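You operate a simulated robot arm through the tools that you are given. There is no shell and no other tool. Be economical: measure what you need, move in short steps, check, and stop when the job is done.

The job below is to be done with a simulated two-armed robot. You get a single attempt, and the scene is never put back.

## Task
Wipe up the spill on the top of the front bench with the yellow cloth and put it back.

The check looks at the end state, three seconds after you hand in, the way a careful person would. Anything else that was tipped, shoved, dropped, spilled or broken makes it a failure. Flat cloth is picked up by pressing the open fingertips on it (5 to 10 N) and closing them slowly along it; thin cloth reads only 2 to 8 mm in the jaws.

## Robot
Two 7-joint arms with two-finger parallel grippers on one trunk, on a base that drives. Base frame: it is fixed to the floor where the robot stands at the start and does not move with it; the origin is under the middle of the robot, x ahead of it, y to its left, z up; the surface under the hand at the start is at about z = 0.76. Lengths are in m, angles in rad, forces in N, time in s.
The left shoulder is at the start at [0.05, 0.161, 1.048], the right one opposite. With the tool pointing down near the work surface each hand reaches from about 0.24 to 0.68 m from the robot's upright axis, wherever it stands, measured 20 degrees to its own side. Payload 3.43 kg a hand.
Tool frame (each hand has its own): the origin (TCP) lies between the finger pads and is the grasp point; the fingertips stand 0.03 m ahead of it; z points along the fingers, y is the line along which they close. Largest opening 0.094 m; finger width 0.028, thickness 0.01; the body of the gripper, 0.05 by 0.096 m, starts 0.055 m behind the TCP.
Orientation is that of the tool frame in the base frame, as a unit quaternion [x, y, z, w]. With the fingers straight down and closing along the base's y, the tool's x points along the base's -x, its y along +y and its z along -z.

## Interface
- The arms move only by the tool apply_moves. It takes "left_plan", "right_plan" or both (then of equal length, played together; a hand with none holds still); each is a list of rows, each a list of 7 numbers: the shift along the base's x, y, z in units of 25 mm (1.0 is 25 mm), then the turn, a rotation vector about the base's x, y, z in units of 5 degrees (1.0 is 5 degrees), then the finger opening in m, from 0 to 0.094. In form: [[x, y, z, ax, ay, az, gripper], ...]. A call has 1 to 10 rows; each row shifts and turns the commanded pose from where the row before left it. A call with a number of a shift or a turn outside -1 to 1 is refused whole. Each row takes 0.2 s and may step no farther than 0.05 m and 0.15 rad from the row before; otherwise, or with a gripper value out of range, the whole call is refused. A pose out of reach is approached as far as the arm can. The call stops where the force on the tool passes 40 N (or 10 N more than at its start, if that is more) or the arm is blocked; 0.2 s more then pass. Each finger travels about 0.045 m/s and halts on what it meets, pressing with about 28 N; the grip force reading is that of the motor and also rises with nothing between the fingers. The clock runs only during rows and for 0.2 s after the last one: add rows that do not move to give the fingers time. It gives the time, the measured TCP pose, the force on the tool (base axes), the opening and the grip force at its end, in the units of the frame above (readings bear some noise), with the torque about the TCP (base axes, N m) and any sound that the robot's microphone picked up, and new pictures: "pictures" is both (left out), scene, wrist or none (wrist: the cameras of the hands that moved).
- Cameras (640 x 400 px; columns grow to the right, rows downward): "scene" is now at [0.1282, -0.0121, 1.1788]; the picture's right is [-0.03, -1.00, 0.00], its down [-0.59, 0.02, -0.81] and it looks along [0.81, -0.03, -0.59] (base axes); focal length 259 px, centre (320, 200). "left" rides on the left gripper at [0.076, -0.014, -0.103] in its tool frame; the picture's right is [0.18, 0.98, 0.00], its down [-0.75, 0.14, -0.64] and it looks along [-0.63, 0.12, 0.77] (tool axes); focal length 243 px, centre (320, 200). "right" rides on the right gripper at [0.076, 0.014, -0.103] in its tool frame; the picture's right is [-0.18, 0.98, 0.00], its down [-0.75, -0.14, -0.64] and it looks along [-0.63, -0.12, 0.77] (tool axes); focal length 243 px, centre (320, 200). There is no depth. A picture from a camera that has moved, and an enlarged one, comes with that camera's place and axes in the base frame and with its lens. The place of the scene camera against the robot may be out by one fixed shift of up to 0.018 m in any direction.
- slide_trunk(by): slides the trunk up (or, below 0, down) by that many m; the arms and the scene camera ride with it, the base frame stays. It gives what a move gives, with no picture.
- steer(legs): drives the robot by 1 to 6 legs, each [ahead, left, turn to the left] in m, m and rad, along the robot's own axes; the way and the turn of a leg run together, so that a leg with both is an arc; at most 1.5 m and 3.142 rad a leg. The arms and the cameras ride along, it lands a little off, and it stops where it bumps. It gives what a move gives, and a new picture of the scene camera.
- head_to(pan, tilt): turns the head with the scene camera to pan (to the left, within 1.396 rad either way) and tilt (down, from -0.506 to 1.204), counted from straight ahead of the robot. It gives what a move gives, and a new picture of the scene camera.
- enlarge(camera, box): a new picture of the part [left, top, right, bottom] of that camera's present view, enlarged. No time passes.
- job_done(): hands the job in; it is judged then, once.

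Go step by step. Nothing tells you exact positions but the pictures and the camera data: compare them with the known pose of the tool, close in by small moves and look again before you grip or let go. The budget is 120 turns and 260 pictures, counting those below and the enlarged ones. Unless the task says otherwise, let go and move clear before handing in, and close with one line.

The tools are called after "Emit:" as name(argument=value, ...) on one line, values as JSON. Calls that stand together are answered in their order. apply_moves: Moves the arms, as the interface text tells. Its arguments: {"type":"object","properties":{"left_plan":{"type":"array","items":{"type":"array","items":{"type":"number"}}},"right_plan":{"type":"array","items":{"type":"array","items":{"type":"number"}}},"pictures":{"type":"string","enum":["both","scene","wrist","none"]}},"required":[]} The other tools are called the same way: slide_trunk (by) slides the trunk up or down; steer (legs) drives the base; head_to (pan, tilt) turns the head that bears the scene camera; enlarge (camera, box) takes an enlarged picture of a part of a camera's view; job_done () hands the job in.

At the start:

```text
clock: 0.0
left_position: [0.4379, 0.1783, 0.9939]
left_orientation: [0.0, 1.0, 0.0, 0.0]
left_contact_force: [-0.2, 0.4, -1.5]
left_ft_torque: [0.01, 0.0, -0.01]
left_width: 0.0945
left_grasp_force: 0.1
right_position: [0.4433, -0.1638, 0.9521]
right_orientation: [0.0, 1.0, 0.0, 0.0]
right_contact_force: [0.0, 0.3, 0.0]
right_ft_torque: [-0.01, 0.01, -0.01]
right_width: 0.0941
right_grasp_force: 0.1
trunk travel left (down, up): [-0.075, 0.192]
robot x, y, heading: [0.0005, 0.0015, -0.001]
head pan, tilt: [-0.035, 0.632]
```

scene: 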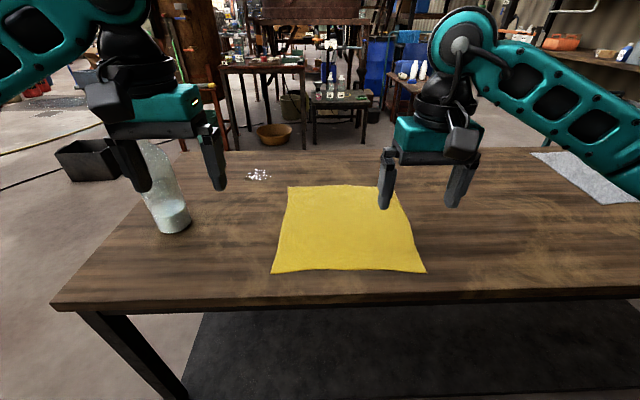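
right: 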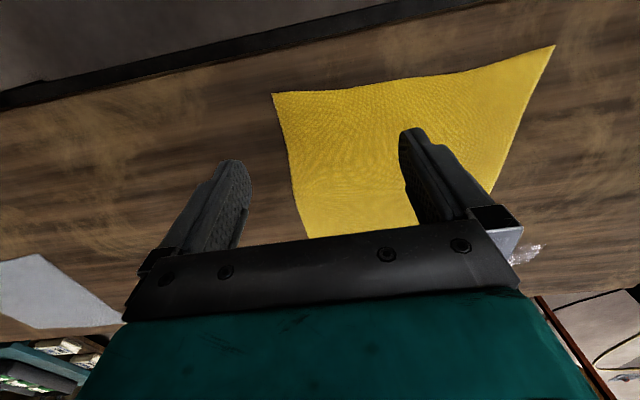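
left: 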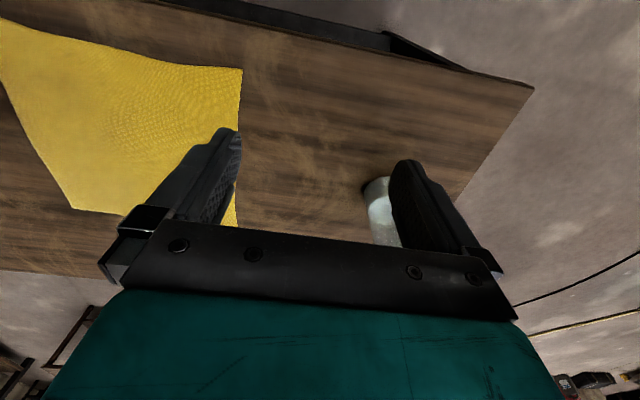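

I see the yellow cloth on the bench, a white granular spill beyond it at roughly (0.85, 0.16), and a jar at about (0.60, 0.32). I'll take enlarged views to check these.

Emit:
enlarge(camera="scene", box=[130, 130, 450, 330])

Emit:
enlarge(camera="scene", box=[220, 150, 300, 200])

Emit:
head_to(pan=0.0, tilt=1.1)

```text
2.00 times, centred on (290, 230) of scene
camera zoom: at [0.1282, -0.0121, 1.1788], right [-0.03, -1.0, 0.0], down [-0.59, 0.02, -0.81], along [0.81, -0.03, -0.59], focal length 518 px, centre (380, 140)
```

zoom: 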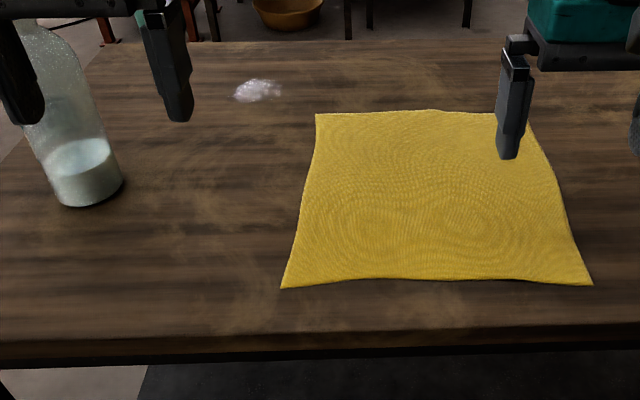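

```text
8.00 times, centred on (260, 175) of scene
camera zoom: at [0.1282, -0.0121, 1.1788], right [-0.03, -1.0, 0.0], down [-0.59, 0.02, -0.81], along [0.81, -0.03, -0.59], focal length 2070 px, centre (800, 400)
```

zoom: 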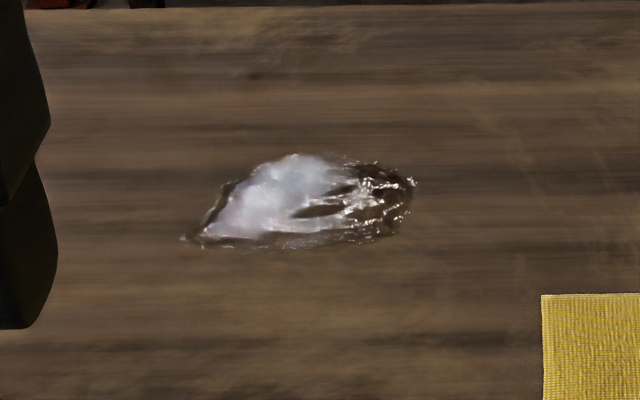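

```text
clock: 0.9
left_position: [0.4375, 0.1779, 0.9962]
left_orientation: [0.0, 1.0, 0.0, 0.0]
left_contact_force: [0.5, 0.5, 0.3]
left_ft_torque: [0.01, 0.03, 0.0]
left_width: 0.0938
left_grasp_force: 0.1
right_position: [0.442, -0.1634, 0.9524]
right_orientation: [0.0, 1.0, 0.0, 0.0]
right_contact_force: [-1.0, -0.2, 0.5]
right_ft_torque: [0.01, -0.02, 0.0]
right_width: 0.0942
right_grasp_force: 0.2
trunk travel left (down, up): [-0.075, 0.192]
robot x, y, heading: [-0.0044, -0.0004, 0.002]
head pan, tilt: [0.0, 1.1]
camera scene: at [0.1041, -0.0091, 1.1429], right [0.0, -1.0, 0.0], down [-0.89, 0.0, -0.45], along [0.45, 0.0, -0.89], focal length 259 px, centre (320, 200)
```

scene: 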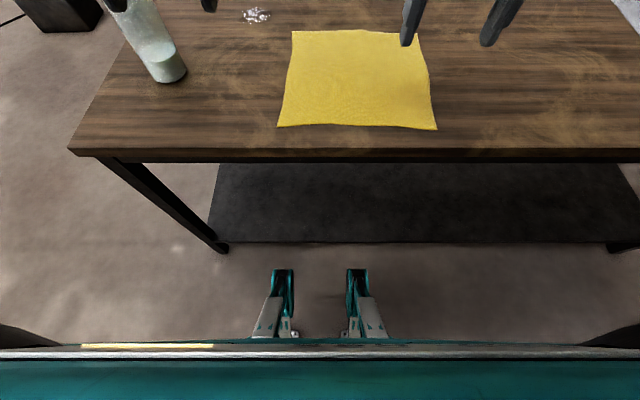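

The spill looks like white liquid, just out of reach from here. I'll check how much room there is between the robot's base and the bench.

Emit:
enlarge(camera="scene", box=[180, 200, 480, 360])

Emit:
head_to(pan=0.3, tilt=0.45)

```text
2.13 times, centred on (330, 280) of scene
camera zoom: at [0.1041, -0.0091, 1.1429], right [0.0, -1.0, 0.0], down [-0.89, 0.0, -0.45], along [0.45, 0.0, -0.89], focal length 552 px, centre (299, 29)
```

zoom: 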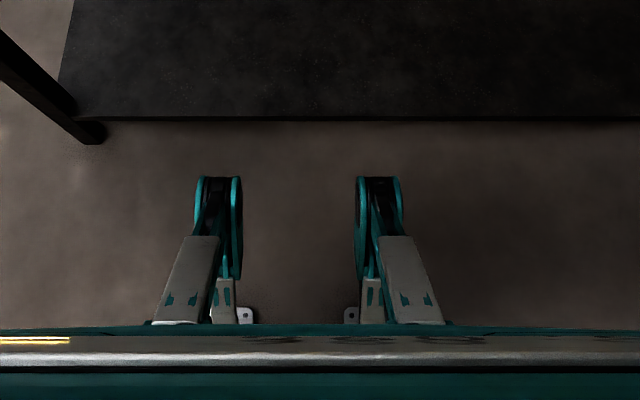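

```text
clock: 1.9
left_position: [0.4386, 0.1772, 0.9952]
left_orientation: [0.001, 1.0, 0.0, -0.001]
left_contact_force: [0.4, 0.8, 0.8]
left_ft_torque: [-0.02, 0.02, 0.02]
left_width: 0.0939
left_grasp_force: 0.0
right_position: [0.442, -0.1637, 0.9521]
right_orientation: [0.0, 1.0, 0.0, 0.001]
right_contact_force: [-0.1, 0.0, -0.1]
right_ft_torque: [0.02, 0.01, 0.02]
right_width: 0.0941
right_grasp_force: 0.0
trunk travel left (down, up): [-0.075, 0.192]
robot x, y, heading: [0.0008, 0.0004, 0.002]
head pan, tilt: [0.3, 0.45]
camera scene: at [0.1287, 0.018, 1.195], right [0.3, -0.96, 0.0], down [-0.42, -0.13, -0.9], along [0.86, 0.27, -0.44], focal length 259 px, centre (320, 200)
```

scene: 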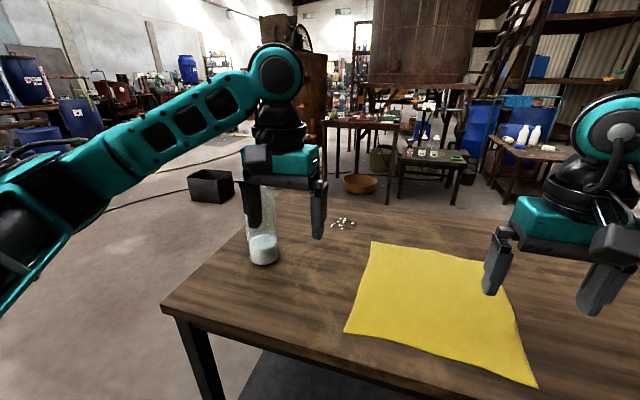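

The wheels have about 0.1 m of free floor in front, and the spill spans about x 0.81–0.88, y 0.115–0.205. I'll tuck the left hand up and back, clear of the bottle, then drive left and a little ahead so the right arm faces the spill.

Emit:
apply_moves(left_plan=[[-0.6, 0, 1, 0, 0, 0, 0.09], [-0.6, 0, 1, 0, 0, 0, 0.09], [-0.6, 0, 1, 0, 0, 0, 0.09], [-0.6, 0, 1, 0, 0, 0, 0.09], [-0.6, 0, 1, 0, 0, 0, 0.09], [-0.6, 0, 1, 0, 0, 0, 0.09]], pictures="none")

Emit:
steer(legs=[[0, 0.2, 0]])

Emit:
head_to(pan=0.0, tilt=1.1)

```text
clock: 3.3
left_position: [0.3475, 0.1759, 1.1452]
left_orientation: [0.0, 1.0, -0.001, 0.0]
left_contact_force: [-0.4, 0.6, -0.5]
left_ft_torque: [-0.03, 0.02, 0.01]
left_width: 0.09
left_grasp_force: 0.1
right_position: [0.4422, -0.1645, 0.9532]
right_orientation: [0.0, 1.0, 0.001, 0.001]
right_contact_force: [0.0, -0.2, 0.0]
right_ft_torque: [0.04, -0.02, -0.03]
right_width: 0.094
right_grasp_force: 0.1
trunk travel left (down, up): [-0.075, 0.192]
robot x, y, heading: [-0.0006, -0.0041, -0.0]
head pan, tilt: [0.3, 0.45]
```

```text
clock: 5.7
left_position: [0.3487, 0.378, 1.1443]
left_orientation: [0.002, 1.0, 0.0, -0.001]
left_contact_force: [0.8, 0.4, 1.0]
left_ft_torque: [0.02, -0.01, 0.0]
left_width: 0.0902
left_grasp_force: 0.2
right_position: [0.4427, 0.0367, 0.952]
right_orientation: [0.002, 1.0, 0.001, 0.0]
right_contact_force: [0.3, 0.1, 0.5]
right_ft_torque: [0.02, 0.01, 0.03]
right_width: 0.0937
right_grasp_force: 0.0
trunk travel left (down, up): [-0.075, 0.192]
robot x, y, heading: [-0.0001, 0.2027, -0.009]
head pan, tilt: [0.3, 0.45]
camera scene: at [0.1292, 0.2194, 1.1951], right [0.29, -0.96, 0.0], down [-0.42, -0.13, -0.9], along [0.86, 0.26, -0.44], focal length 259 px, centre (320, 200)
```

scene: 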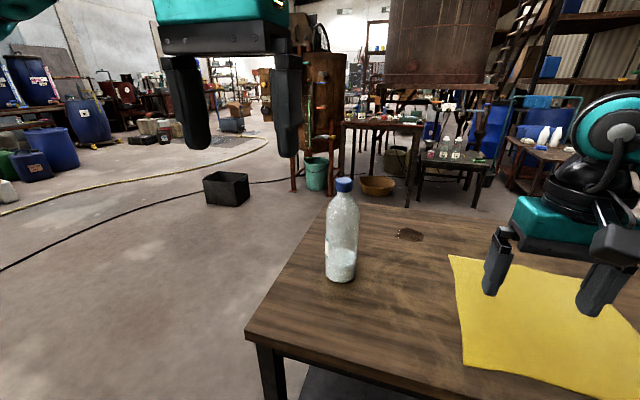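

```text
clock: 6.8
left_position: [0.3489, 0.3759, 1.1442]
left_orientation: [0.002, 1.0, 0.0, 0.0]
left_contact_force: [0.7, 0.1, -0.3]
left_ft_torque: [0.0, -0.01, 0.04]
left_width: 0.09
left_grasp_force: 0.0
right_position: [0.4409, 0.0374, 0.9516]
right_orientation: [0.002, 1.0, 0.0, 0.0]
right_contact_force: [1.1, -0.4, -0.2]
right_ft_torque: [0.01, 0.01, -0.02]
right_width: 0.094
right_grasp_force: 0.0
trunk travel left (down, up): [-0.075, 0.192]
robot x, y, heading: [0.0005, 0.1988, -0.002]
head pan, tilt: [0.0, 1.1]
camera scene: at [0.1045, 0.1922, 1.1429], right [0.0, -1.0, 0.0], down [-0.89, 0.0, -0.45], along [0.45, 0.0, -0.89], focal length 259 px, centre (320, 200)
```

scene: 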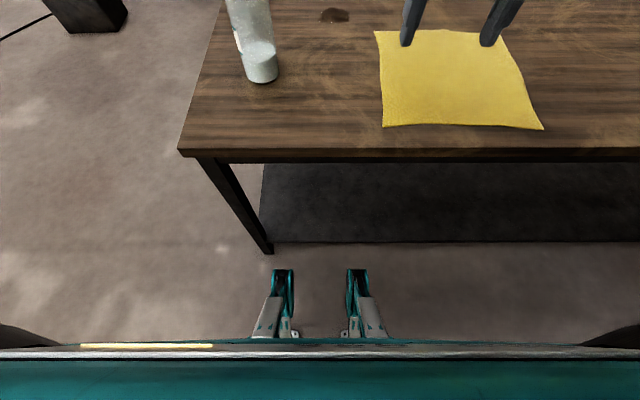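

The bottle is upright with a cap, and the spill turns out to be a clear puddle. The wheels are about 0.09 m short of the bench leg, so I'll drive 0.06 m ahead.

Emit:
steer(legs=[[0.06, 0, 0]])

Emit:
head_to(pan=-0.15, tilt=0.7)

```text
clock: 7.7
left_position: [0.4088, 0.3767, 1.1461]
left_orientation: [0.002, 1.0, 0.001, 0.0]
left_contact_force: [1.0, -0.6, 0.2]
left_ft_torque: [0.03, -0.03, 0.01]
left_width: 0.0902
left_grasp_force: 0.0
right_position: [0.5016, 0.0357, 0.9524]
right_orientation: [0.002, 1.0, 0.001, 0.001]
right_contact_force: [-0.8, -0.2, -0.1]
right_ft_torque: [0.02, 0.01, 0.02]
right_width: 0.0941
right_grasp_force: 0.1
trunk travel left (down, up): [-0.075, 0.192]
robot x, y, heading: [0.0593, 0.2028, -0.004]
head pan, tilt: [0.0, 1.1]
camera scene: at [0.1641, 0.192, 1.1428], right [0.0, -1.0, 0.0], down [-0.89, 0.0, -0.45], along [0.45, 0.0, -0.89], focal length 259 px, centre (320, 200)
```

scene: 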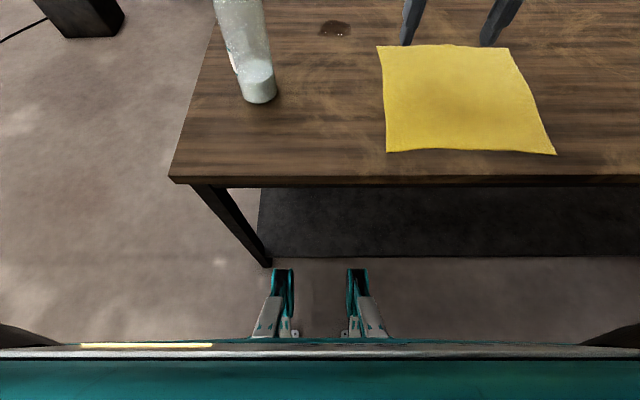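

```text
clock: 8.6
left_position: [0.4078, 0.3764, 1.1468]
left_orientation: [0.001, 1.0, 0.0, 0.0]
left_contact_force: [-0.2, 0.9, 0.5]
left_ft_torque: [0.01, 0.02, 0.01]
left_width: 0.0899
left_grasp_force: 0.2
right_position: [0.5012, 0.0358, 0.9515]
right_orientation: [0.002, 1.0, 0.001, 0.001]
right_contact_force: [0.5, 0.2, -0.3]
right_ft_torque: [0.02, 0.02, 0.01]
right_width: 0.0939
right_grasp_force: 0.1
trunk travel left (down, up): [-0.075, 0.192]
robot x, y, heading: [0.0584, 0.201, -0.004]
head pan, tilt: [-0.15, 0.7]
camera scene: at [0.1844, 0.1792, 1.1728], right [-0.15, -0.99, 0.0], down [-0.64, 0.1, -0.76], along [0.76, -0.12, -0.64], focal length 259 px, centre (320, 200)
```

scene: 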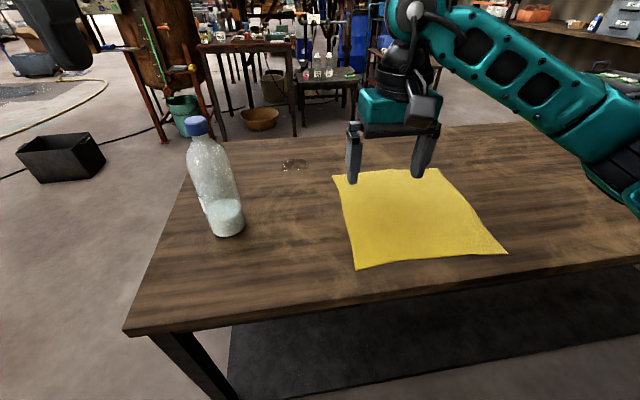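

Cloth corners are far-left (0.773, 0.05) and near-left (0.46, 0.07). The right hand goes to above a point just inside the far-left corner, (0.735, 0.02).

Emit:
apply_moves(right_plan=[[0.93, -0.06, -0.3, 0, 0, 0, 0.06], [0.93, -0.06, -0.3, 0, 0, 0, 0.06], [0.93, -0.06, -0.4, 0, 0, 0, 0.06], [0.93, -0.06, -0.4, 0, 0, 0, 0.06], [0.93, -0.06, -0.4, 0, 0, 0, 0.06], [0.93, -0.06, -0.4, 0, 0, 0, 0.06], [0.93, -0.06, -0.4, 0, 0, 0, 0.06], [0.93, -0.06, -0.4, 0, 0, 0, 0.06], [0.93, -0.06, -0.5, 0, 0, 0, 0.06], [0.93, -0.06, -0.5, 0, 0, 0, 0.06]])

```text
clock: 10.8
left_position: [0.4084, 0.3753, 1.146]
left_orientation: [0.001, 1.0, 0.0, 0.0]
left_contact_force: [0.1, -0.3, -0.3]
left_ft_torque: [-0.04, 0.0, -0.01]
left_width: 0.0898
left_grasp_force: 0.1
right_position: [0.7059, 0.0239, 0.8692]
right_orientation: [0.001, 1.0, 0.0, 0.001]
right_contact_force: [-0.3, -0.2, -0.9]
right_ft_torque: [-0.02, 0.01, 0.0]
right_width: 0.0597
right_grasp_force: 0.0
right hand out of reach, approached as far as the arm can: row 9, 10
trunk travel left (down, up): [-0.075, 0.192]
robot x, y, heading: [0.0591, 0.2037, -0.005]
head pan, tilt: [-0.15, 0.7]
camera scene: at [0.1845, 0.1791, 1.1729], right [-0.15, -0.99, 0.0], down [-0.64, 0.1, -0.76], along [0.76, -0.12, -0.64], focal length 259 px, centre (320, 200)
camera right: at [0.6284, 0.0372, 0.9719], right [0.19, 0.98, 0.0], down [0.75, -0.14, 0.64], along [0.63, -0.12, -0.77], focal length 243 px, centre (320, 200)
```

scene: 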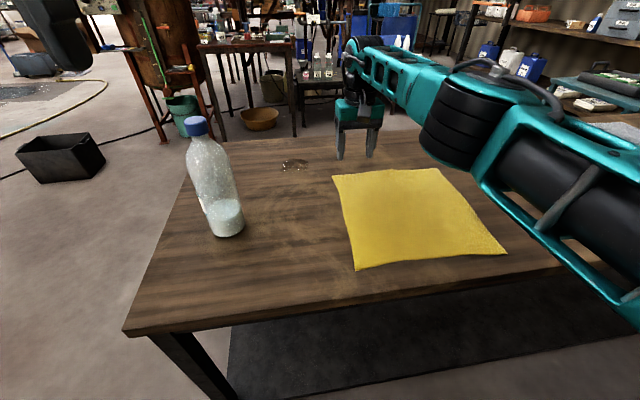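
right: 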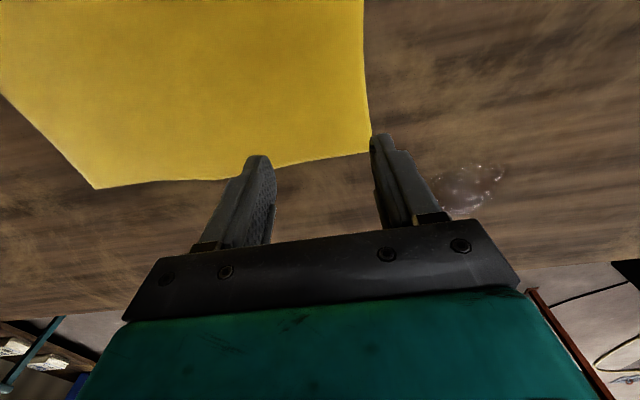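

Straight down, the right hand tops out near x = 0.71. Turning the robot left will bring the right shoulder closer to the spill, so I'll raise and retract the right hand above bottle height, back off, turn, and check the clearances.

Emit:
apply_moves(right_plan=[[-0.9, 0, 1, 0, 0, 0, 0.06], [-1, 0, 1, 0, 0, 0, 0.06], [-1, 0, 1, 0, 0, 0, 0.06], [-1, 0, 1, 0, 0, 0, 0.06], [-1, 0, 1, 0, 0, 0, 0.06], [-1, 0, 1, 0, 0, 0, 0.06], [-1, 0, 1, 0, 0, 0, 0.06], [-1, 0, 1, 0, 0, 0, 0.06], [-1, 0, 1, 0, 0, 0, 0.06], [-1, 0, 1, 0, 0, 0, 0.06]], pictures="none")

Emit:
apply_moves(right_plan=[[-1, 0, 1, 0, 0, 0, 0.06], [-1, 0, 1, 0, 0, 0, 0.06]], pictures="scene")

Emit:
steer(legs=[[-0.15, 0, 0]])

```text
clock: 13.0
left_position: [0.4083, 0.3757, 1.1451]
left_orientation: [0.002, 1.0, 0.0, -0.001]
left_contact_force: [0.0, 0.6, 0.5]
left_ft_torque: [-0.01, 0.0, 0.01]
left_width: 0.09
left_grasp_force: 0.1
right_position: [0.4563, 0.0206, 1.1195]
right_orientation: [0.002, 1.0, 0.001, 0.0]
right_contact_force: [0.5, -0.3, 0.3]
right_ft_torque: [0.0, 0.01, 0.0]
right_width: 0.0599
right_grasp_force: 0.1
trunk travel left (down, up): [-0.075, 0.192]
robot x, y, heading: [0.0625, 0.2015, -0.008]
head pan, tilt: [-0.15, 0.7]
```

```text
clock: 13.6
left_position: [0.4082, 0.3763, 1.1457]
left_orientation: [0.002, 1.0, 0.0, 0.0]
left_contact_force: [-0.2, 0.6, -0.2]
left_ft_torque: [0.01, -0.04, 0.0]
left_width: 0.0896
left_grasp_force: 0.1
right_position: [0.4083, 0.0208, 1.1666]
right_orientation: [0.002, 1.0, 0.0, 0.001]
right_contact_force: [-0.2, 0.0, -0.5]
right_ft_torque: [0.01, -0.04, -0.02]
right_width: 0.0599
right_grasp_force: 0.0
trunk travel left (down, up): [-0.075, 0.192]
robot x, y, heading: [0.0582, 0.2005, -0.0]
head pan, tilt: [-0.15, 0.7]
camera scene: at [0.1841, 0.1793, 1.1729], right [-0.15, -0.99, 0.0], down [-0.64, 0.1, -0.77], along [0.76, -0.12, -0.64], focal length 259 px, centre (320, 200)
```

scene: 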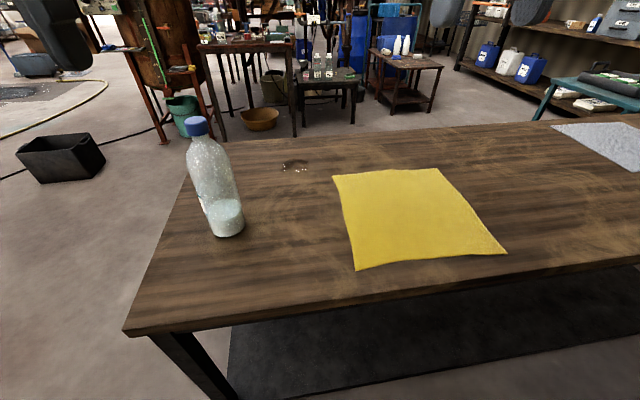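

```text
clock: 15.0
left_position: [0.2547, 0.3785, 1.1458]
left_orientation: [0.003, 1.0, 0.0, 0.0]
left_contact_force: [0.2, -0.1, -0.7]
left_ft_torque: [-0.02, 0.0, 0.0]
left_width: 0.0903
left_grasp_force: 0.0
right_position: [0.2554, 0.0213, 1.166]
right_orientation: [0.002, 1.0, 0.0, 0.0]
right_contact_force: [-0.4, -0.6, -0.7]
right_ft_torque: [0.0, 0.02, -0.01]
right_width: 0.06
right_grasp_force: 0.1
trunk travel left (down, up): [-0.075, 0.192]
robot x, y, heading: [-0.0953, 0.2007, -0.011]
head pan, tilt: [-0.15, 0.7]
camera scene: at [0.0312, 0.1798, 1.173], right [-0.15, -0.99, 0.0], down [-0.64, 0.1, -0.77], along [0.76, -0.12, -0.64], focal length 259 px, centre (320, 200)
```

scene: 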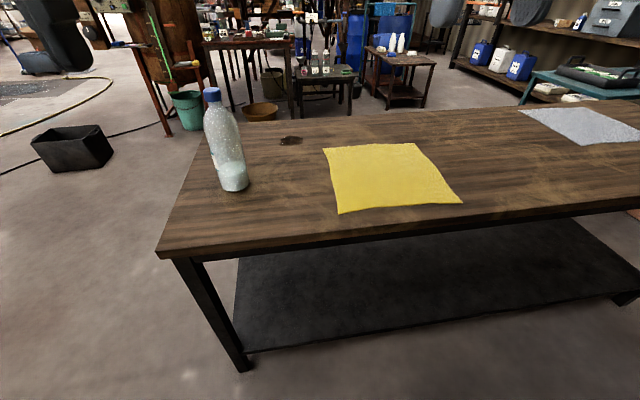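

There's plenty of clearance now. I'll turn left about 1.1 rad and look back down at the base.

Emit:
steer(legs=[[0, 0, 1.1]])

Emit:
head_to(pan=-1.1, tilt=1.2)

```text
clock: 18.2
left_position: [-0.0909, 0.5907, 1.1446]
left_orientation: [-0.521, 0.854, 0.0, 0.0]
left_contact_force: [0.4, 0.7, -0.4]
left_ft_torque: [-0.01, 0.02, -0.04]
left_width: 0.09
left_grasp_force: 0.1
right_position: [0.225, 0.4324, 1.1664]
right_orientation: [-0.522, 0.853, 0.001, 0.0]
right_contact_force: [0.7, -0.3, 0.1]
right_ft_torque: [-0.01, 0.0, -0.01]
right_width: 0.0599
right_grasp_force: 0.1
trunk travel left (down, up): [-0.075, 0.192]
robot x, y, heading: [-0.09, 0.2031, 1.095]
head pan, tilt: [-0.15, 0.7]
camera scene: at [-0.0243, 0.2975, 1.1729], right [0.81, -0.59, 0.0], down [-0.38, -0.52, -0.76], along [0.45, 0.62, -0.64], focal length 259 px, centre (320, 200)
```

scene: 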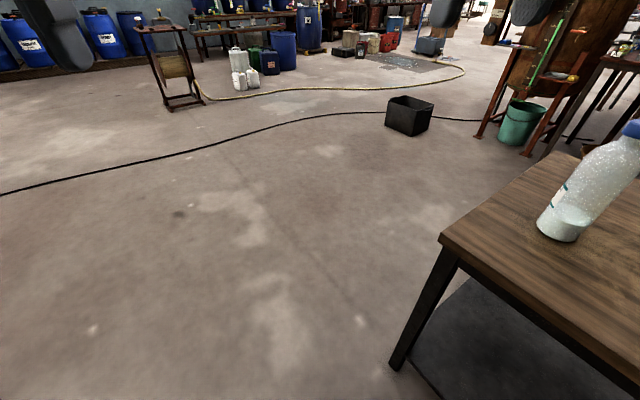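

```text
clock: 19.4
left_position: [-0.0914, 0.5921, 1.146]
left_orientation: [-0.521, 0.853, 0.0, 0.0]
left_contact_force: [-0.6, -0.4, -0.5]
left_ft_torque: [0.01, -0.02, -0.02]
left_width: 0.0898
left_grasp_force: 0.0
right_position: [0.2252, 0.4314, 1.166]
right_orientation: [-0.521, 0.854, 0.0, 0.001]
right_contact_force: [0.0, -0.2, -0.6]
right_ft_torque: [0.01, -0.02, 0.02]
right_width: 0.0599
right_grasp_force: 0.1
trunk travel left (down, up): [-0.075, 0.192]
robot x, y, heading: [-0.0959, 0.2045, 1.094]
head pan, tilt: [-1.1, 1.201]
camera scene: at [-0.018, 0.2285, 1.1369], right [0.0, -1.0, 0.0], down [-0.93, 0.0, -0.36], along [0.36, 0.0, -0.93], focal length 259 px, centre (320, 200)
```

scene: 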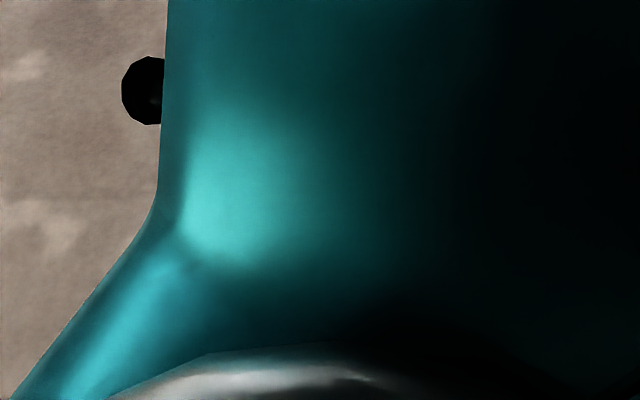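

The shoulder blocks that view, so I'll pan less.

Emit:
head_to(pan=-0.35, tilt=1.1)

```text
clock: 20.5
left_position: [-0.0918, 0.5925, 1.144]
left_orientation: [-0.521, 0.853, 0.0, 0.0]
left_contact_force: [-0.8, -0.3, 0.9]
left_ft_torque: [-0.02, -0.02, 0.01]
left_width: 0.0896
left_grasp_force: 0.0
right_position: [0.2264, 0.4317, 1.1648]
right_orientation: [-0.521, 0.853, 0.001, 0.0]
right_contact_force: [0.5, -0.3, 0.9]
right_ft_torque: [0.02, -0.01, 0.01]
right_width: 0.0601
right_grasp_force: 0.1
trunk travel left (down, up): [-0.075, 0.192]
robot x, y, heading: [-0.0919, 0.2035, 1.096]
head pan, tilt: [-0.351, 1.1]
camera scene: at [-0.0275, 0.2714, 1.1429], right [0.68, -0.74, 0.0], down [-0.66, -0.6, -0.45], along [0.33, 0.31, -0.89], focal length 259 px, centre (320, 200)
```

scene: 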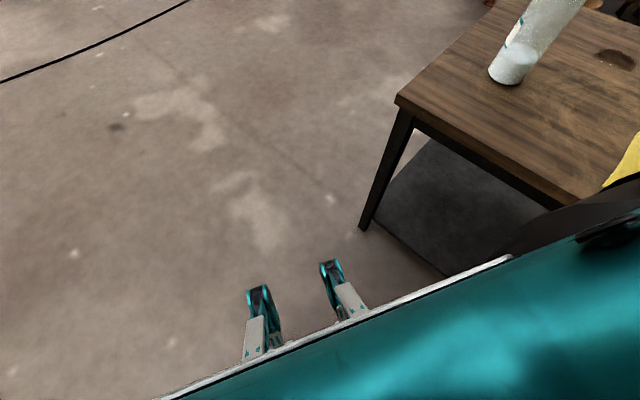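

The right wheel is about 0.30 m ahead of the axis in world x, so there's room to bring the axis to x≈0.06. I'll slide there.

Emit:
steer(legs=[[0.024, -0.154, 0]])

Emit:
head_to(pan=-0.9, tilt=0.65)

```text
clock: 22.5
left_position: [0.0563, 0.5444, 1.146]
left_orientation: [-0.52, 0.854, 0.0, 0.0]
left_contact_force: [0.5, 0.0, -0.7]
left_ft_torque: [0.0, 0.0, 0.01]
left_width: 0.0901
left_grasp_force: 0.1
right_position: [0.3719, 0.3829, 1.165]
right_orientation: [-0.52, 0.854, 0.001, 0.001]
right_contact_force: [0.3, -0.7, 0.6]
right_ft_torque: [0.0, 0.03, 0.0]
right_width: 0.0597
right_grasp_force: 0.1
trunk travel left (down, up): [-0.075, 0.192]
robot x, y, heading: [0.0543, 0.158, 1.098]
head pan, tilt: [-0.351, 1.1]
camera scene: at [0.1198, 0.2233, 1.1429], right [0.68, -0.74, 0.0], down [-0.66, -0.6, -0.45], along [0.33, 0.31, -0.89], focal length 259 px, centre (320, 200)
```

scene: 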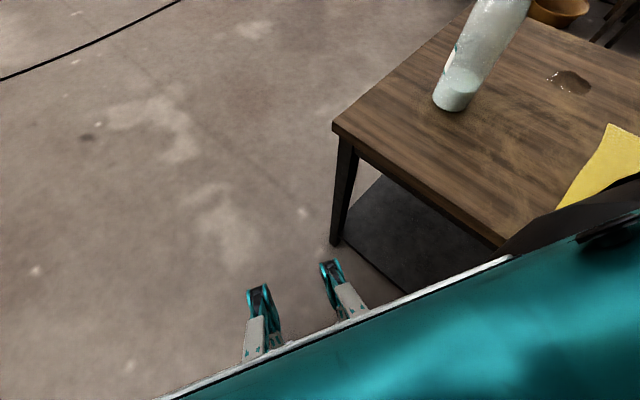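

```text
clock: 23.5
left_position: [0.0557, 0.5436, 1.1451]
left_orientation: [-0.52, 0.854, -0.001, 0.0]
left_contact_force: [0.7, 0.3, 0.2]
left_ft_torque: [0.0, 0.02, 0.01]
left_width: 0.0903
left_grasp_force: 0.1
right_position: [0.3737, 0.3847, 1.1657]
right_orientation: [-0.521, 0.854, 0.0, 0.0]
right_contact_force: [0.0, -0.2, 0.6]
right_ft_torque: [0.01, -0.01, 0.02]
right_width: 0.06
right_grasp_force: 0.1
trunk travel left (down, up): [-0.075, 0.192]
robot x, y, heading: [0.055, 0.1506, 1.094]
head pan, tilt: [-0.901, 0.649]
camera scene: at [0.1583, 0.1975, 1.1772], right [0.19, -0.98, 0.0], down [-0.59, -0.12, -0.8], along [0.78, 0.15, -0.61], focal length 259 px, centre (320, 200)
```

scene: 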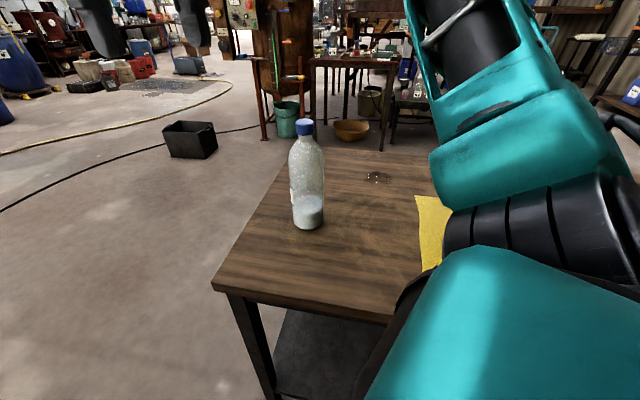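

Now I'll swing the right hand high over toward the cloth corner, turning the wrist back so the fingers close along y.

Emit:
apply_moves(right_plan=[[0.6, -1, 0, 0, 0, -1, 0.06], [0.6, -1, 0, 0, 0, -1, 0.06], [0.6, -1, 0, 0, 0, -1, 0.06], [0.8, -1, 0, 0, 0, -1, 0.06], [0.8, -1, 0, 0, 0, -1, 0.06], [0.8, -1, 0, 0, 0, -1, 0.06], [0.8, -1, 0, 0, 0, -1, 0.06], [0.8, -1, 0, 0, 0, -1, 0.06], [0.8, -1, 0, 0, 0, -1, 0.06], [0.8, -1, 0, 0, 0, -1, 0.06]], pictures="none")

Emit:
apply_moves(right_plan=[[0.6, -0.9, -1, 0, 0, -0.9, 0.06], [0.6, -0.9, -1, 0, 0, -0.9, 0.06], [0.6, -0.9, -1, 0, 0, -0.8, 0.06], [0.6, -0.9, -1, 0, 0, 0, 0.06], [0.6, -0.9, -1, 0, 0, 0, 0.06], [0.6, 0, -1, 0, 0, 0, 0.06], [0.6, 0, -1, 0, 0, 0, 0.06], [0.6, 0, -1, 0, 0, 0, 0.06], [0.6, 0, -1, 0, 0, 0, 0.06], [0.6, 0, -1, 0, 0, 0, 0.06]])

```text
clock: 25.7
left_position: [0.0554, 0.5439, 1.1444]
left_orientation: [-0.52, 0.854, 0.001, 0.0]
left_contact_force: [0.4, 1.1, -0.2]
left_ft_torque: [0.01, 0.01, -0.03]
left_width: 0.0899
left_grasp_force: 0.1
right_position: [0.5278, 0.2618, 1.1095]
right_orientation: [-0.11, 0.994, 0.0, 0.001]
right_contact_force: [0.7, -0.5, -1.3]
right_ft_torque: [-0.02, 0.02, -0.03]
right_width: 0.0599
right_grasp_force: 0.1
right hand out of reach, approached as far as the arm can: row 5, 6, 7, 8, 9, 10
trunk travel left (down, up): [-0.075, 0.192]
robot x, y, heading: [0.0517, 0.1515, 1.097]
head pan, tilt: [-0.901, 0.649]
```

```text
clock: 27.9
left_position: [0.057, 0.5443, 1.1463]
left_orientation: [-0.52, 0.854, 0.0, 0.001]
left_contact_force: [0.4, 0.5, -0.7]
left_ft_torque: [-0.01, 0.0, 0.01]
left_width: 0.09
left_grasp_force: 0.0
right_position: [0.6882, 0.2291, 0.845]
right_orientation: [0.002, 1.0, 0.001, 0.0]
right_contact_force: [-0.6, 0.3, 0.8]
right_ft_torque: [0.02, -0.02, -0.05]
right_width: 0.0599
right_grasp_force: 0.1
right hand out of reach, approached as far as the arm can: row 1, 2, 3, 4, 5
trunk travel left (down, up): [-0.075, 0.192]
robot x, y, heading: [0.0522, 0.1551, 1.092]
head pan, tilt: [-0.901, 0.649]
camera scene: at [0.1585, 0.1974, 1.1772], right [0.19, -0.98, 0.0], down [-0.59, -0.12, -0.8], along [0.78, 0.15, -0.6], focal length 259 px, centre (320, 200)
camera right: at [0.611, 0.2434, 0.9473], right [0.19, 0.98, 0.0], down [0.75, -0.14, 0.64], along [0.63, -0.12, -0.77], focal length 243 px, centre (320, 200)
```

scene: 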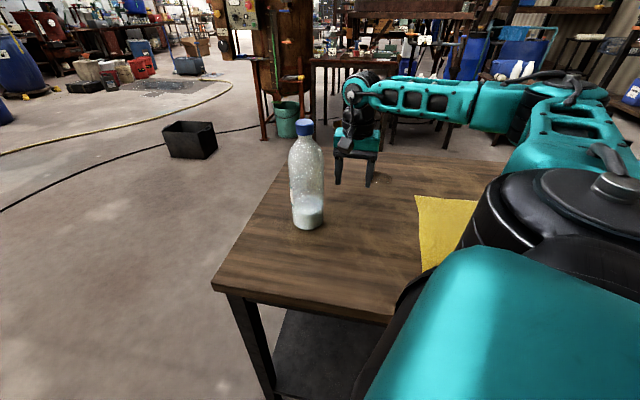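
right: 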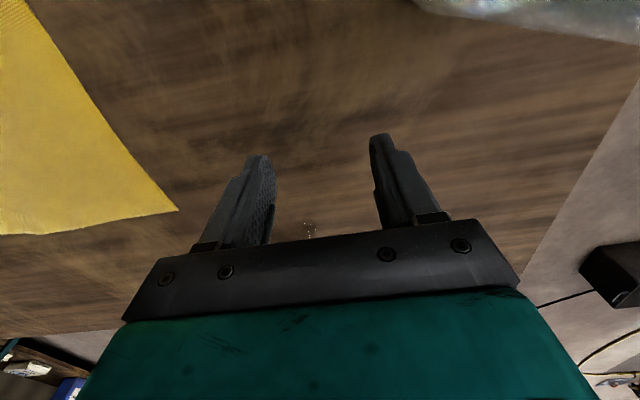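

The bottle is still standing, and the hand is at (0.688, 0.229). I'll move it over the cloth's far-left corner area.

Emit:
apply_moves(right_plan=[[0.4, -0.8, 0, 0, 0, 0, 0.06], [0.4, -1, 0, 0, 0, 0, 0.06], [0.3, -1, 0, 0, 0, 0, 0.06], [0.3, -1, 0, 0, 0, 0, 0.06], [0.3, -1, 0, 0, 0, 0, 0.06], [0.2, -1, 0, 0, 0, 0, 0.06], [0, -1, -0.3, 0, 0, 0, 0.06], [0, -1, -0.3, 0, 0, 0, 0.06], [0, -0.6, -0.3, 0, 0, 0, 0.06]])

```text
clock: 29.9
left_position: [0.0556, 0.5432, 1.1453]
left_orientation: [-0.52, 0.854, 0.0, -0.001]
left_contact_force: [0.3, 0.0, -0.1]
left_ft_torque: [-0.04, -0.03, -0.04]
left_width: 0.09
left_grasp_force: 0.1
right_position: [0.7335, 0.0191, 0.8202]
right_orientation: [0.001, 1.0, 0.0, 0.0]
right_contact_force: [0.1, 0.3, -0.4]
right_ft_torque: [0.02, -0.02, -0.01]
right_width: 0.0598
right_grasp_force: 0.1
trunk travel left (down, up): [-0.075, 0.192]
robot x, y, heading: [0.051, 0.1545, 1.096]
head pan, tilt: [-0.901, 0.649]
camera scene: at [0.1584, 0.1974, 1.1772], right [0.19, -0.98, 0.0], down [-0.59, -0.12, -0.8], along [0.78, 0.15, -0.6], focal length 259 px, centre (320, 200)
camera right: at [0.6549, 0.0326, 0.9233], right [0.19, 0.98, 0.0], down [0.75, -0.14, 0.64], along [0.63, -0.12, -0.77], focal length 243 px, centre (320, 200)
```

scene: 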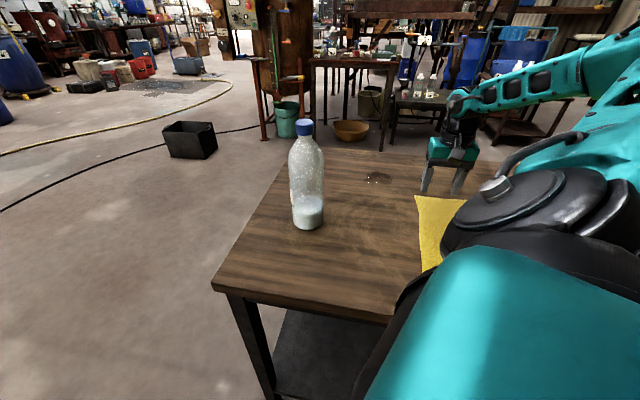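
right: 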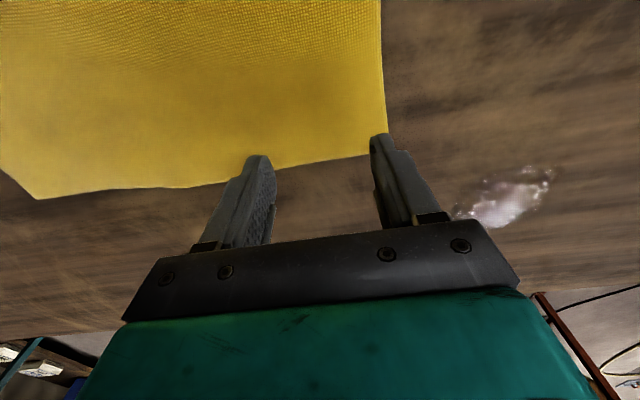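

The wrist camera puts the cloth corner at (0.736, 0.065) and the spill centre at (0.816, 0.165). I'll move to (0.70, 0.02) and come down gently.

Emit:
apply_moves(right_plan=[[-0.7, 0, 0, 0, 0, 0, 0.05], [-0.7, 0, -0.3, 0, 0, 0, 0.05], [0, 0, -0.4, 0, 0, 0, 0.05], [0, 0, -0.2, 0, 0, 0, 0.05], [0, 0, 0, 0, 0, 0, 0.05]], pictures="wrist")

```text
clock: 31.1
left_position: [0.0573, 0.5426, 1.1456]
left_orientation: [-0.52, 0.854, 0.0, 0.0]
left_contact_force: [-1.0, 0.2, -0.3]
left_ft_torque: [0.01, -0.01, -0.02]
left_width: 0.0899
left_grasp_force: 0.1
right_position: [0.6977, 0.0178, 0.7985]
right_orientation: [0.002, 1.0, 0.0, 0.0]
right_contact_force: [0.1, -0.4, -0.6]
right_ft_torque: [-0.01, 0.01, 0.0]
right_width: 0.0498
right_grasp_force: 0.0
trunk travel left (down, up): [-0.075, 0.192]
robot x, y, heading: [0.0505, 0.1535, 1.099]
head pan, tilt: [-0.901, 0.649]
camera right: at [0.6201, 0.0318, 0.9003], right [0.19, 0.98, 0.0], down [0.75, -0.14, 0.64], along [0.63, -0.12, -0.77], focal length 243 px, centre (320, 200)
```

right: 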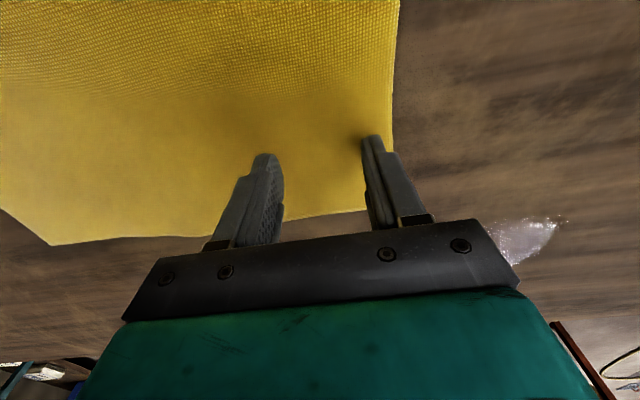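

Both fingertips are over the cloth. I'll press down in small steps.

Emit:
apply_moves(right_plan=[[0, -0.2, -0.2, 0, 0, 0, 0.05], [0, 0, -0.12, 0, 0, 0, 0.05], [0, 0, 0, 0, 0, 0, 0.05]], pictures="none")

Emit:
apply_moves(right_plan=[[0, 0, -0.08, 0, 0, 0, 0.05], [0, 0, 0, 0, 0, 0, 0.05]], pictures="none")

```text
clock: 31.9
left_position: [0.0558, 0.5434, 1.1468]
left_orientation: [-0.52, 0.854, -0.001, 0.0]
left_contact_force: [0.3, -0.1, 0.0]
left_ft_torque: [-0.03, 0.01, 0.01]
left_width: 0.0901
left_grasp_force: 0.0
right_position: [0.6984, 0.013, 0.791]
right_orientation: [0.002, 1.0, 0.001, 0.001]
right_contact_force: [0.6, 1.0, 7.6]
right_ft_torque: [0.23, -0.03, -0.01]
right_width: 0.0505
right_grasp_force: 0.0
trunk travel left (down, up): [-0.075, 0.192]
robot x, y, heading: [0.0543, 0.1524, 1.095]
head pan, tilt: [-0.901, 0.649]
```

```text
clock: 32.5
left_position: [0.0546, 0.5443, 1.1455]
left_orientation: [-0.52, 0.854, -0.002, 0.0]
left_contact_force: [0.1, -1.2, -0.2]
left_ft_torque: [0.04, -0.01, 0.01]
left_width: 0.0902
left_grasp_force: 0.1
right_position: [0.6964, 0.0128, 0.7913]
right_orientation: [0.003, 1.0, 0.0, 0.003]
right_contact_force: [1.4, -0.9, 20.8]
right_ft_torque: [0.56, 0.03, -0.03]
right_width: 0.0501
right_grasp_force: 0.1
trunk travel left (down, up): [-0.075, 0.192]
robot x, y, heading: [0.0531, 0.1559, 1.089]
head pan, tilt: [-0.901, 0.649]
```

Contact reached; the last step pressed too hard. I'll back it off to about 8 N and close slowly.

Emit:
apply_moves(right_plan=[[0, 0, -0.0, 0, 0, 0, 0.05], [0, 0, 0.075, 0, 0, 0, 0.046], [0, 0, 0, 0, 0, 0, 0.041], [0, 0, 0, 0, 0, 0, 0.036], [0, 0, 0, 0, 0, 0, 0.031], [0, 0, 0, 0, 0, 0, 0.026], [0, 0, 0, 0, 0, 0, 0.02], [0, 0, 0, 0, 0, 0, 0.014], [0, 0, 0, 0, 0, 0, 0.008], [0, 0, 0, 0, 0, 0, 0.0]], pictures="none")

Emit:
apply_moves(right_plan=[[0, 0, 0, 0, 0, 0, 0.0], [0, 0, 0, 0, 0, 0, 0.0]])

```text
clock: 34.7
left_position: [0.0553, 0.543, 1.146]
left_orientation: [-0.52, 0.854, 0.0, 0.0]
left_contact_force: [0.5, -0.2, 0.3]
left_ft_torque: [-0.02, -0.02, -0.05]
left_width: 0.0901
left_grasp_force: 0.0
right_position: [0.6981, 0.0125, 0.7917]
right_orientation: [0.003, 1.0, -0.001, 0.0]
right_contact_force: [0.5, -2.1, 5.2]
right_ft_torque: [0.02, 0.03, 0.01]
right_width: 0.0021
right_grasp_force: 26.1
trunk travel left (down, up): [-0.075, 0.192]
robot x, y, heading: [0.0534, 0.1568, 1.09]
head pan, tilt: [-0.901, 0.649]
```

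```text
clock: 35.3
left_position: [0.0556, 0.5434, 1.1462]
left_orientation: [-0.521, 0.854, 0.001, 0.0]
left_contact_force: [0.4, 0.4, 0.1]
left_ft_torque: [0.04, -0.01, 0.02]
left_width: 0.0902
left_grasp_force: 0.1
right_position: [0.6977, 0.011, 0.7915]
right_orientation: [0.002, 1.0, 0.0, 0.0]
right_contact_force: [0.0, -1.0, 5.0]
right_ft_torque: [0.02, 0.0, -0.01]
right_width: 0.0024
right_grasp_force: 28.2
trunk travel left (down, up): [-0.075, 0.192]
robot x, y, heading: [0.0571, 0.1533, 1.093]
head pan, tilt: [-0.901, 0.649]
camera scene: at [0.1579, 0.1974, 1.1773], right [0.19, -0.98, 0.0], down [-0.59, -0.12, -0.8], along [0.78, 0.15, -0.6], focal length 259 px, centre (320, 200)
camera right: at [0.6201, 0.0266, 0.894], right [0.19, 0.98, 0.0], down [0.75, -0.14, 0.64], along [0.63, -0.12, -0.77], focal length 243 px, centre (320, 200)
```

scene: 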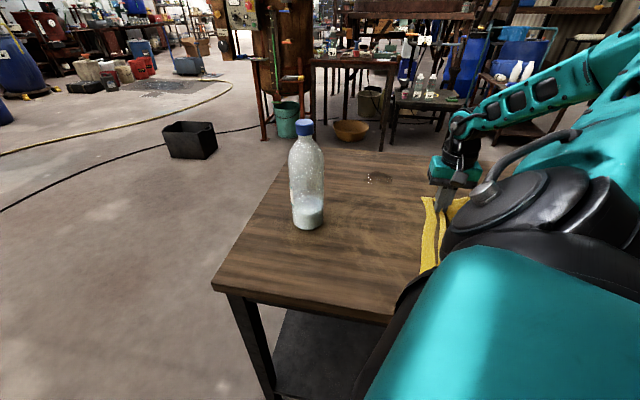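
right: 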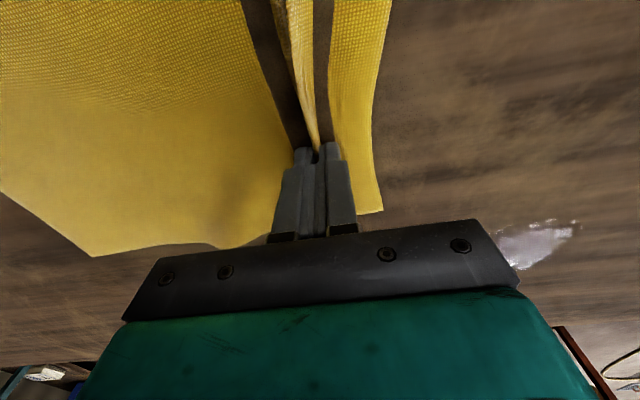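

The cloth is gripped as a ridge with the jaws at 2.4 mm. I'll lift it a little and carry it toward the spill, tilting slightly for reach.

Emit:
apply_moves(right_plan=[[0, 0, 0.6, 0, 0, 0, 0.0], [0, 0, 0.6, 0, 0, 0, 0.0], [0.5, 0.8, 0.6, 0, -0.5, 0, 0.0], [0.5, 0.8, 0, 0, -0.5, 0, 0.0], [0.6, 0.8, 0, 0, -0.5, 0, 0.0], [0.6, 0.8, 0, 0, -0.5, 0, 0.0], [0.6, 0.8, 0, 0, -0.5, 0, 0.0], [0.6, 0.8, 0, 0, -0.5, 0, 0.0], [0.6, 0.8, 0, 0, -0.5, 0, 0.0], [0.5, 0.7, 0, 0, -0.5, 0, 0.0]])

```text
clock: 37.5
left_position: [0.0562, 0.5431, 1.1453]
left_orientation: [-0.52, 0.854, 0.0, 0.0]
left_contact_force: [-0.4, 0.2, 0.1]
left_ft_torque: [-0.02, 0.01, -0.01]
left_width: 0.0902
left_grasp_force: 0.1
right_position: [0.8114, 0.1704, 0.8387]
right_orientation: [0.002, 0.985, 0.0, 0.174]
right_contact_force: [0.1, -0.7, 0.9]
right_ft_torque: [0.01, 0.01, 0.06]
right_width: 0.0024
right_grasp_force: 28.0
trunk travel left (down, up): [-0.075, 0.192]
robot x, y, heading: [0.0544, 0.1552, 1.095]
head pan, tilt: [-0.901, 0.649]
camera scene: at [0.1585, 0.1974, 1.1772], right [0.19, -0.98, 0.0], down [-0.59, -0.12, -0.8], along [0.78, 0.15, -0.6], focal length 259 px, centre (320, 200)
camera right: at [0.7029, 0.1846, 0.9079], right [0.18, 0.98, 0.06], down [0.49, -0.14, 0.86], along [0.85, -0.12, -0.5], focal length 243 px, centre (320, 200)
```

scene: 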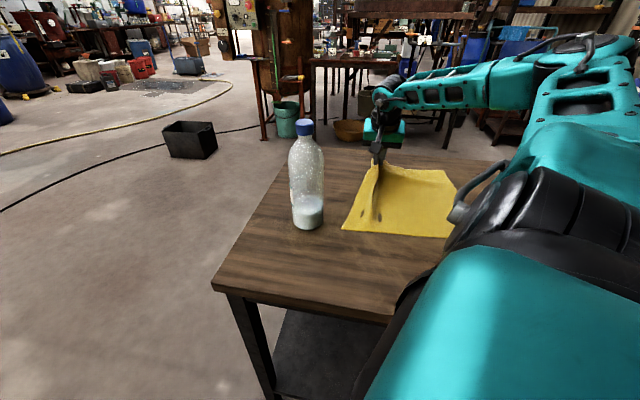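
right: 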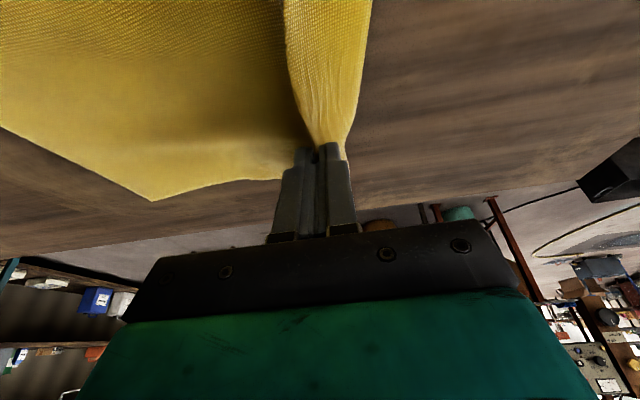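

The cloth slid along whole, and its near-left corner still clears the bottle by about 6 cm. Next I'll lower it onto the spill.

Emit:
apply_moves(right_plan=[[0, -0.1, -0.6, 0, 0, 0, 0.0], [0, 0, -0.6, 0, 0, 0, 0.0], [0, 0, -0.4, 0, 0, 0, 0.0], [0, 0, -0.15, 0, 0, 0, 0.0], [0, 0, 0, 0, 0, 0, 0.0]], pictures="wrist")

```text
clock: 38.7
left_position: [0.0544, 0.5444, 1.1454]
left_orientation: [-0.52, 0.854, 0.0, -0.001]
left_contact_force: [-0.7, -1.7, 0.4]
left_ft_torque: [0.03, 0.01, -0.02]
left_width: 0.0898
left_grasp_force: 0.0
right_position: [0.8091, 0.1692, 0.795]
right_orientation: [0.002, 0.984, 0.001, 0.176]
right_contact_force: [-0.6, -2.0, 12.9]
right_ft_torque: [-0.02, 0.09, -0.01]
right_width: 0.0021
right_grasp_force: 28.0
trunk travel left (down, up): [-0.075, 0.192]
robot x, y, heading: [0.0524, 0.1531, 1.095]
head pan, tilt: [-0.901, 0.649]
camera right: at [0.7017, 0.1829, 0.8656], right [0.18, 0.98, 0.07], down [0.48, -0.15, 0.86], along [0.86, -0.12, -0.5], focal length 243 px, centre (320, 200)
```

right: 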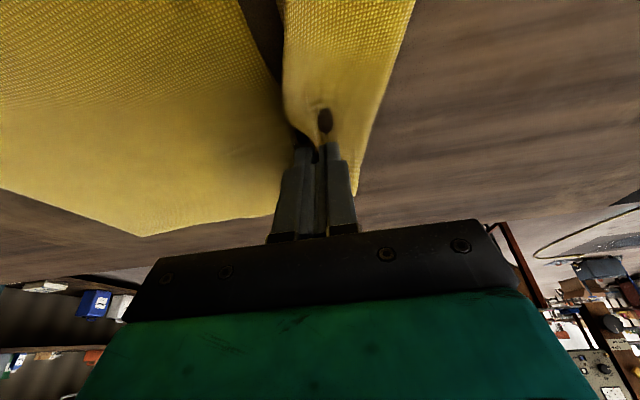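

Contact at 13 N, with a dark wet patch showing on the cloth. I'll rub in a raster over the spill area while pressing.

Emit:
apply_moves(right_plan=[[0.8, 0, -0.02, 0, 0, 0, 0.0], [0, 0.5, 0, 0, 0, 0, 0.0], [-0.8, 0, 0, 0, 0, 0, 0.0], [-0.8, 0, 0, 0, 0, 0, 0.0], [0, 0.5, 0, 0, 0, 0, 0.0], [0.8, 0, 0, 0, 0, 0, 0.0], [0.7, 0, 0, 0, 0, 0, 0.0], [0, -1, 0, 0, 0, 0, 0.0], [0, -0.7, 0, 0, 0, 0, 0.0], [-0.8, 0, 0, 0, 0, 0, 0.0]], pictures="none")

Emit:
apply_moves(right_plan=[[-0.8, 0, 0, 0, 0, 0, 0.0], [0, -0.5, 0, 0, 0, 0, 0.0], [0.8, 0, 0, 0, 0, 0, 0.0], [0.8, 0, 0, 0, 0, 0, 0.0], [0, -0.5, 0, 0, 0, 0, 0.0], [-0.8, 0, 0, 0, 0, 0, 0.0], [-0.8, 0, 0, 0, 0, 0, 0.0]])

```text
clock: 40.9
left_position: [0.055, 0.5445, 1.1458]
left_orientation: [-0.521, 0.854, -0.001, 0.0]
left_contact_force: [0.5, -0.3, 0.5]
left_ft_torque: [-0.01, 0.02, 0.0]
left_width: 0.09
left_grasp_force: 0.0
right_position: [0.8089, 0.1503, 0.7953]
right_orientation: [0.002, 0.984, 0.001, 0.178]
right_contact_force: [8.0, -1.4, 22.7]
right_ft_torque: [-0.06, -0.13, 0.03]
right_width: 0.0022
right_grasp_force: 27.8
trunk travel left (down, up): [-0.075, 0.192]
robot x, y, heading: [0.0549, 0.1547, 1.096]
head pan, tilt: [-0.901, 0.649]
```

```text
clock: 42.5
left_position: [0.0548, 0.544, 1.1455]
left_orientation: [-0.52, 0.854, -0.001, 0.001]
left_contact_force: [0.1, 1.0, -0.3]
left_ft_torque: [0.03, 0.0, 0.0]
left_width: 0.0899
left_grasp_force: 0.0
right_position: [0.7879, 0.1253, 0.7945]
right_orientation: [0.003, 0.984, 0.0, 0.176]
right_contact_force: [4.6, -0.4, 18.8]
right_ft_torque: [0.02, -0.09, 0.02]
right_width: 0.002
right_grasp_force: 28.0
trunk travel left (down, up): [-0.075, 0.192]
robot x, y, heading: [0.0533, 0.1554, 1.092]
head pan, tilt: [-0.901, 0.649]
camera scene: at [0.1571, 0.1974, 1.1774], right [0.19, -0.98, 0.0], down [-0.59, -0.12, -0.8], along [0.78, 0.15, -0.6], focal length 259 px, centre (320, 200)
camera right: at [0.6804, 0.1394, 0.8648], right [0.18, 0.98, 0.06], down [0.48, -0.14, 0.86], along [0.86, -0.12, -0.5], focal length 243 px, centre (320, 200)
```

scene: 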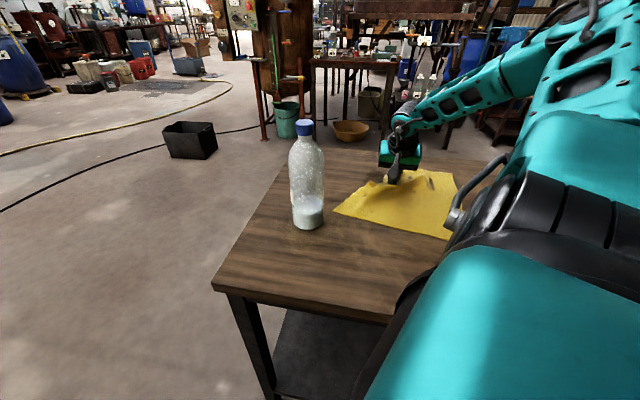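
right: 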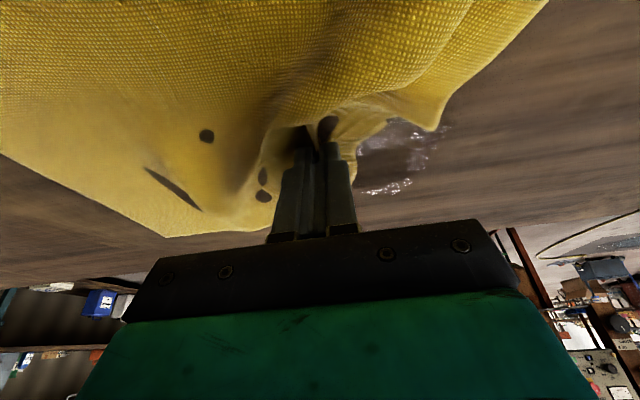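

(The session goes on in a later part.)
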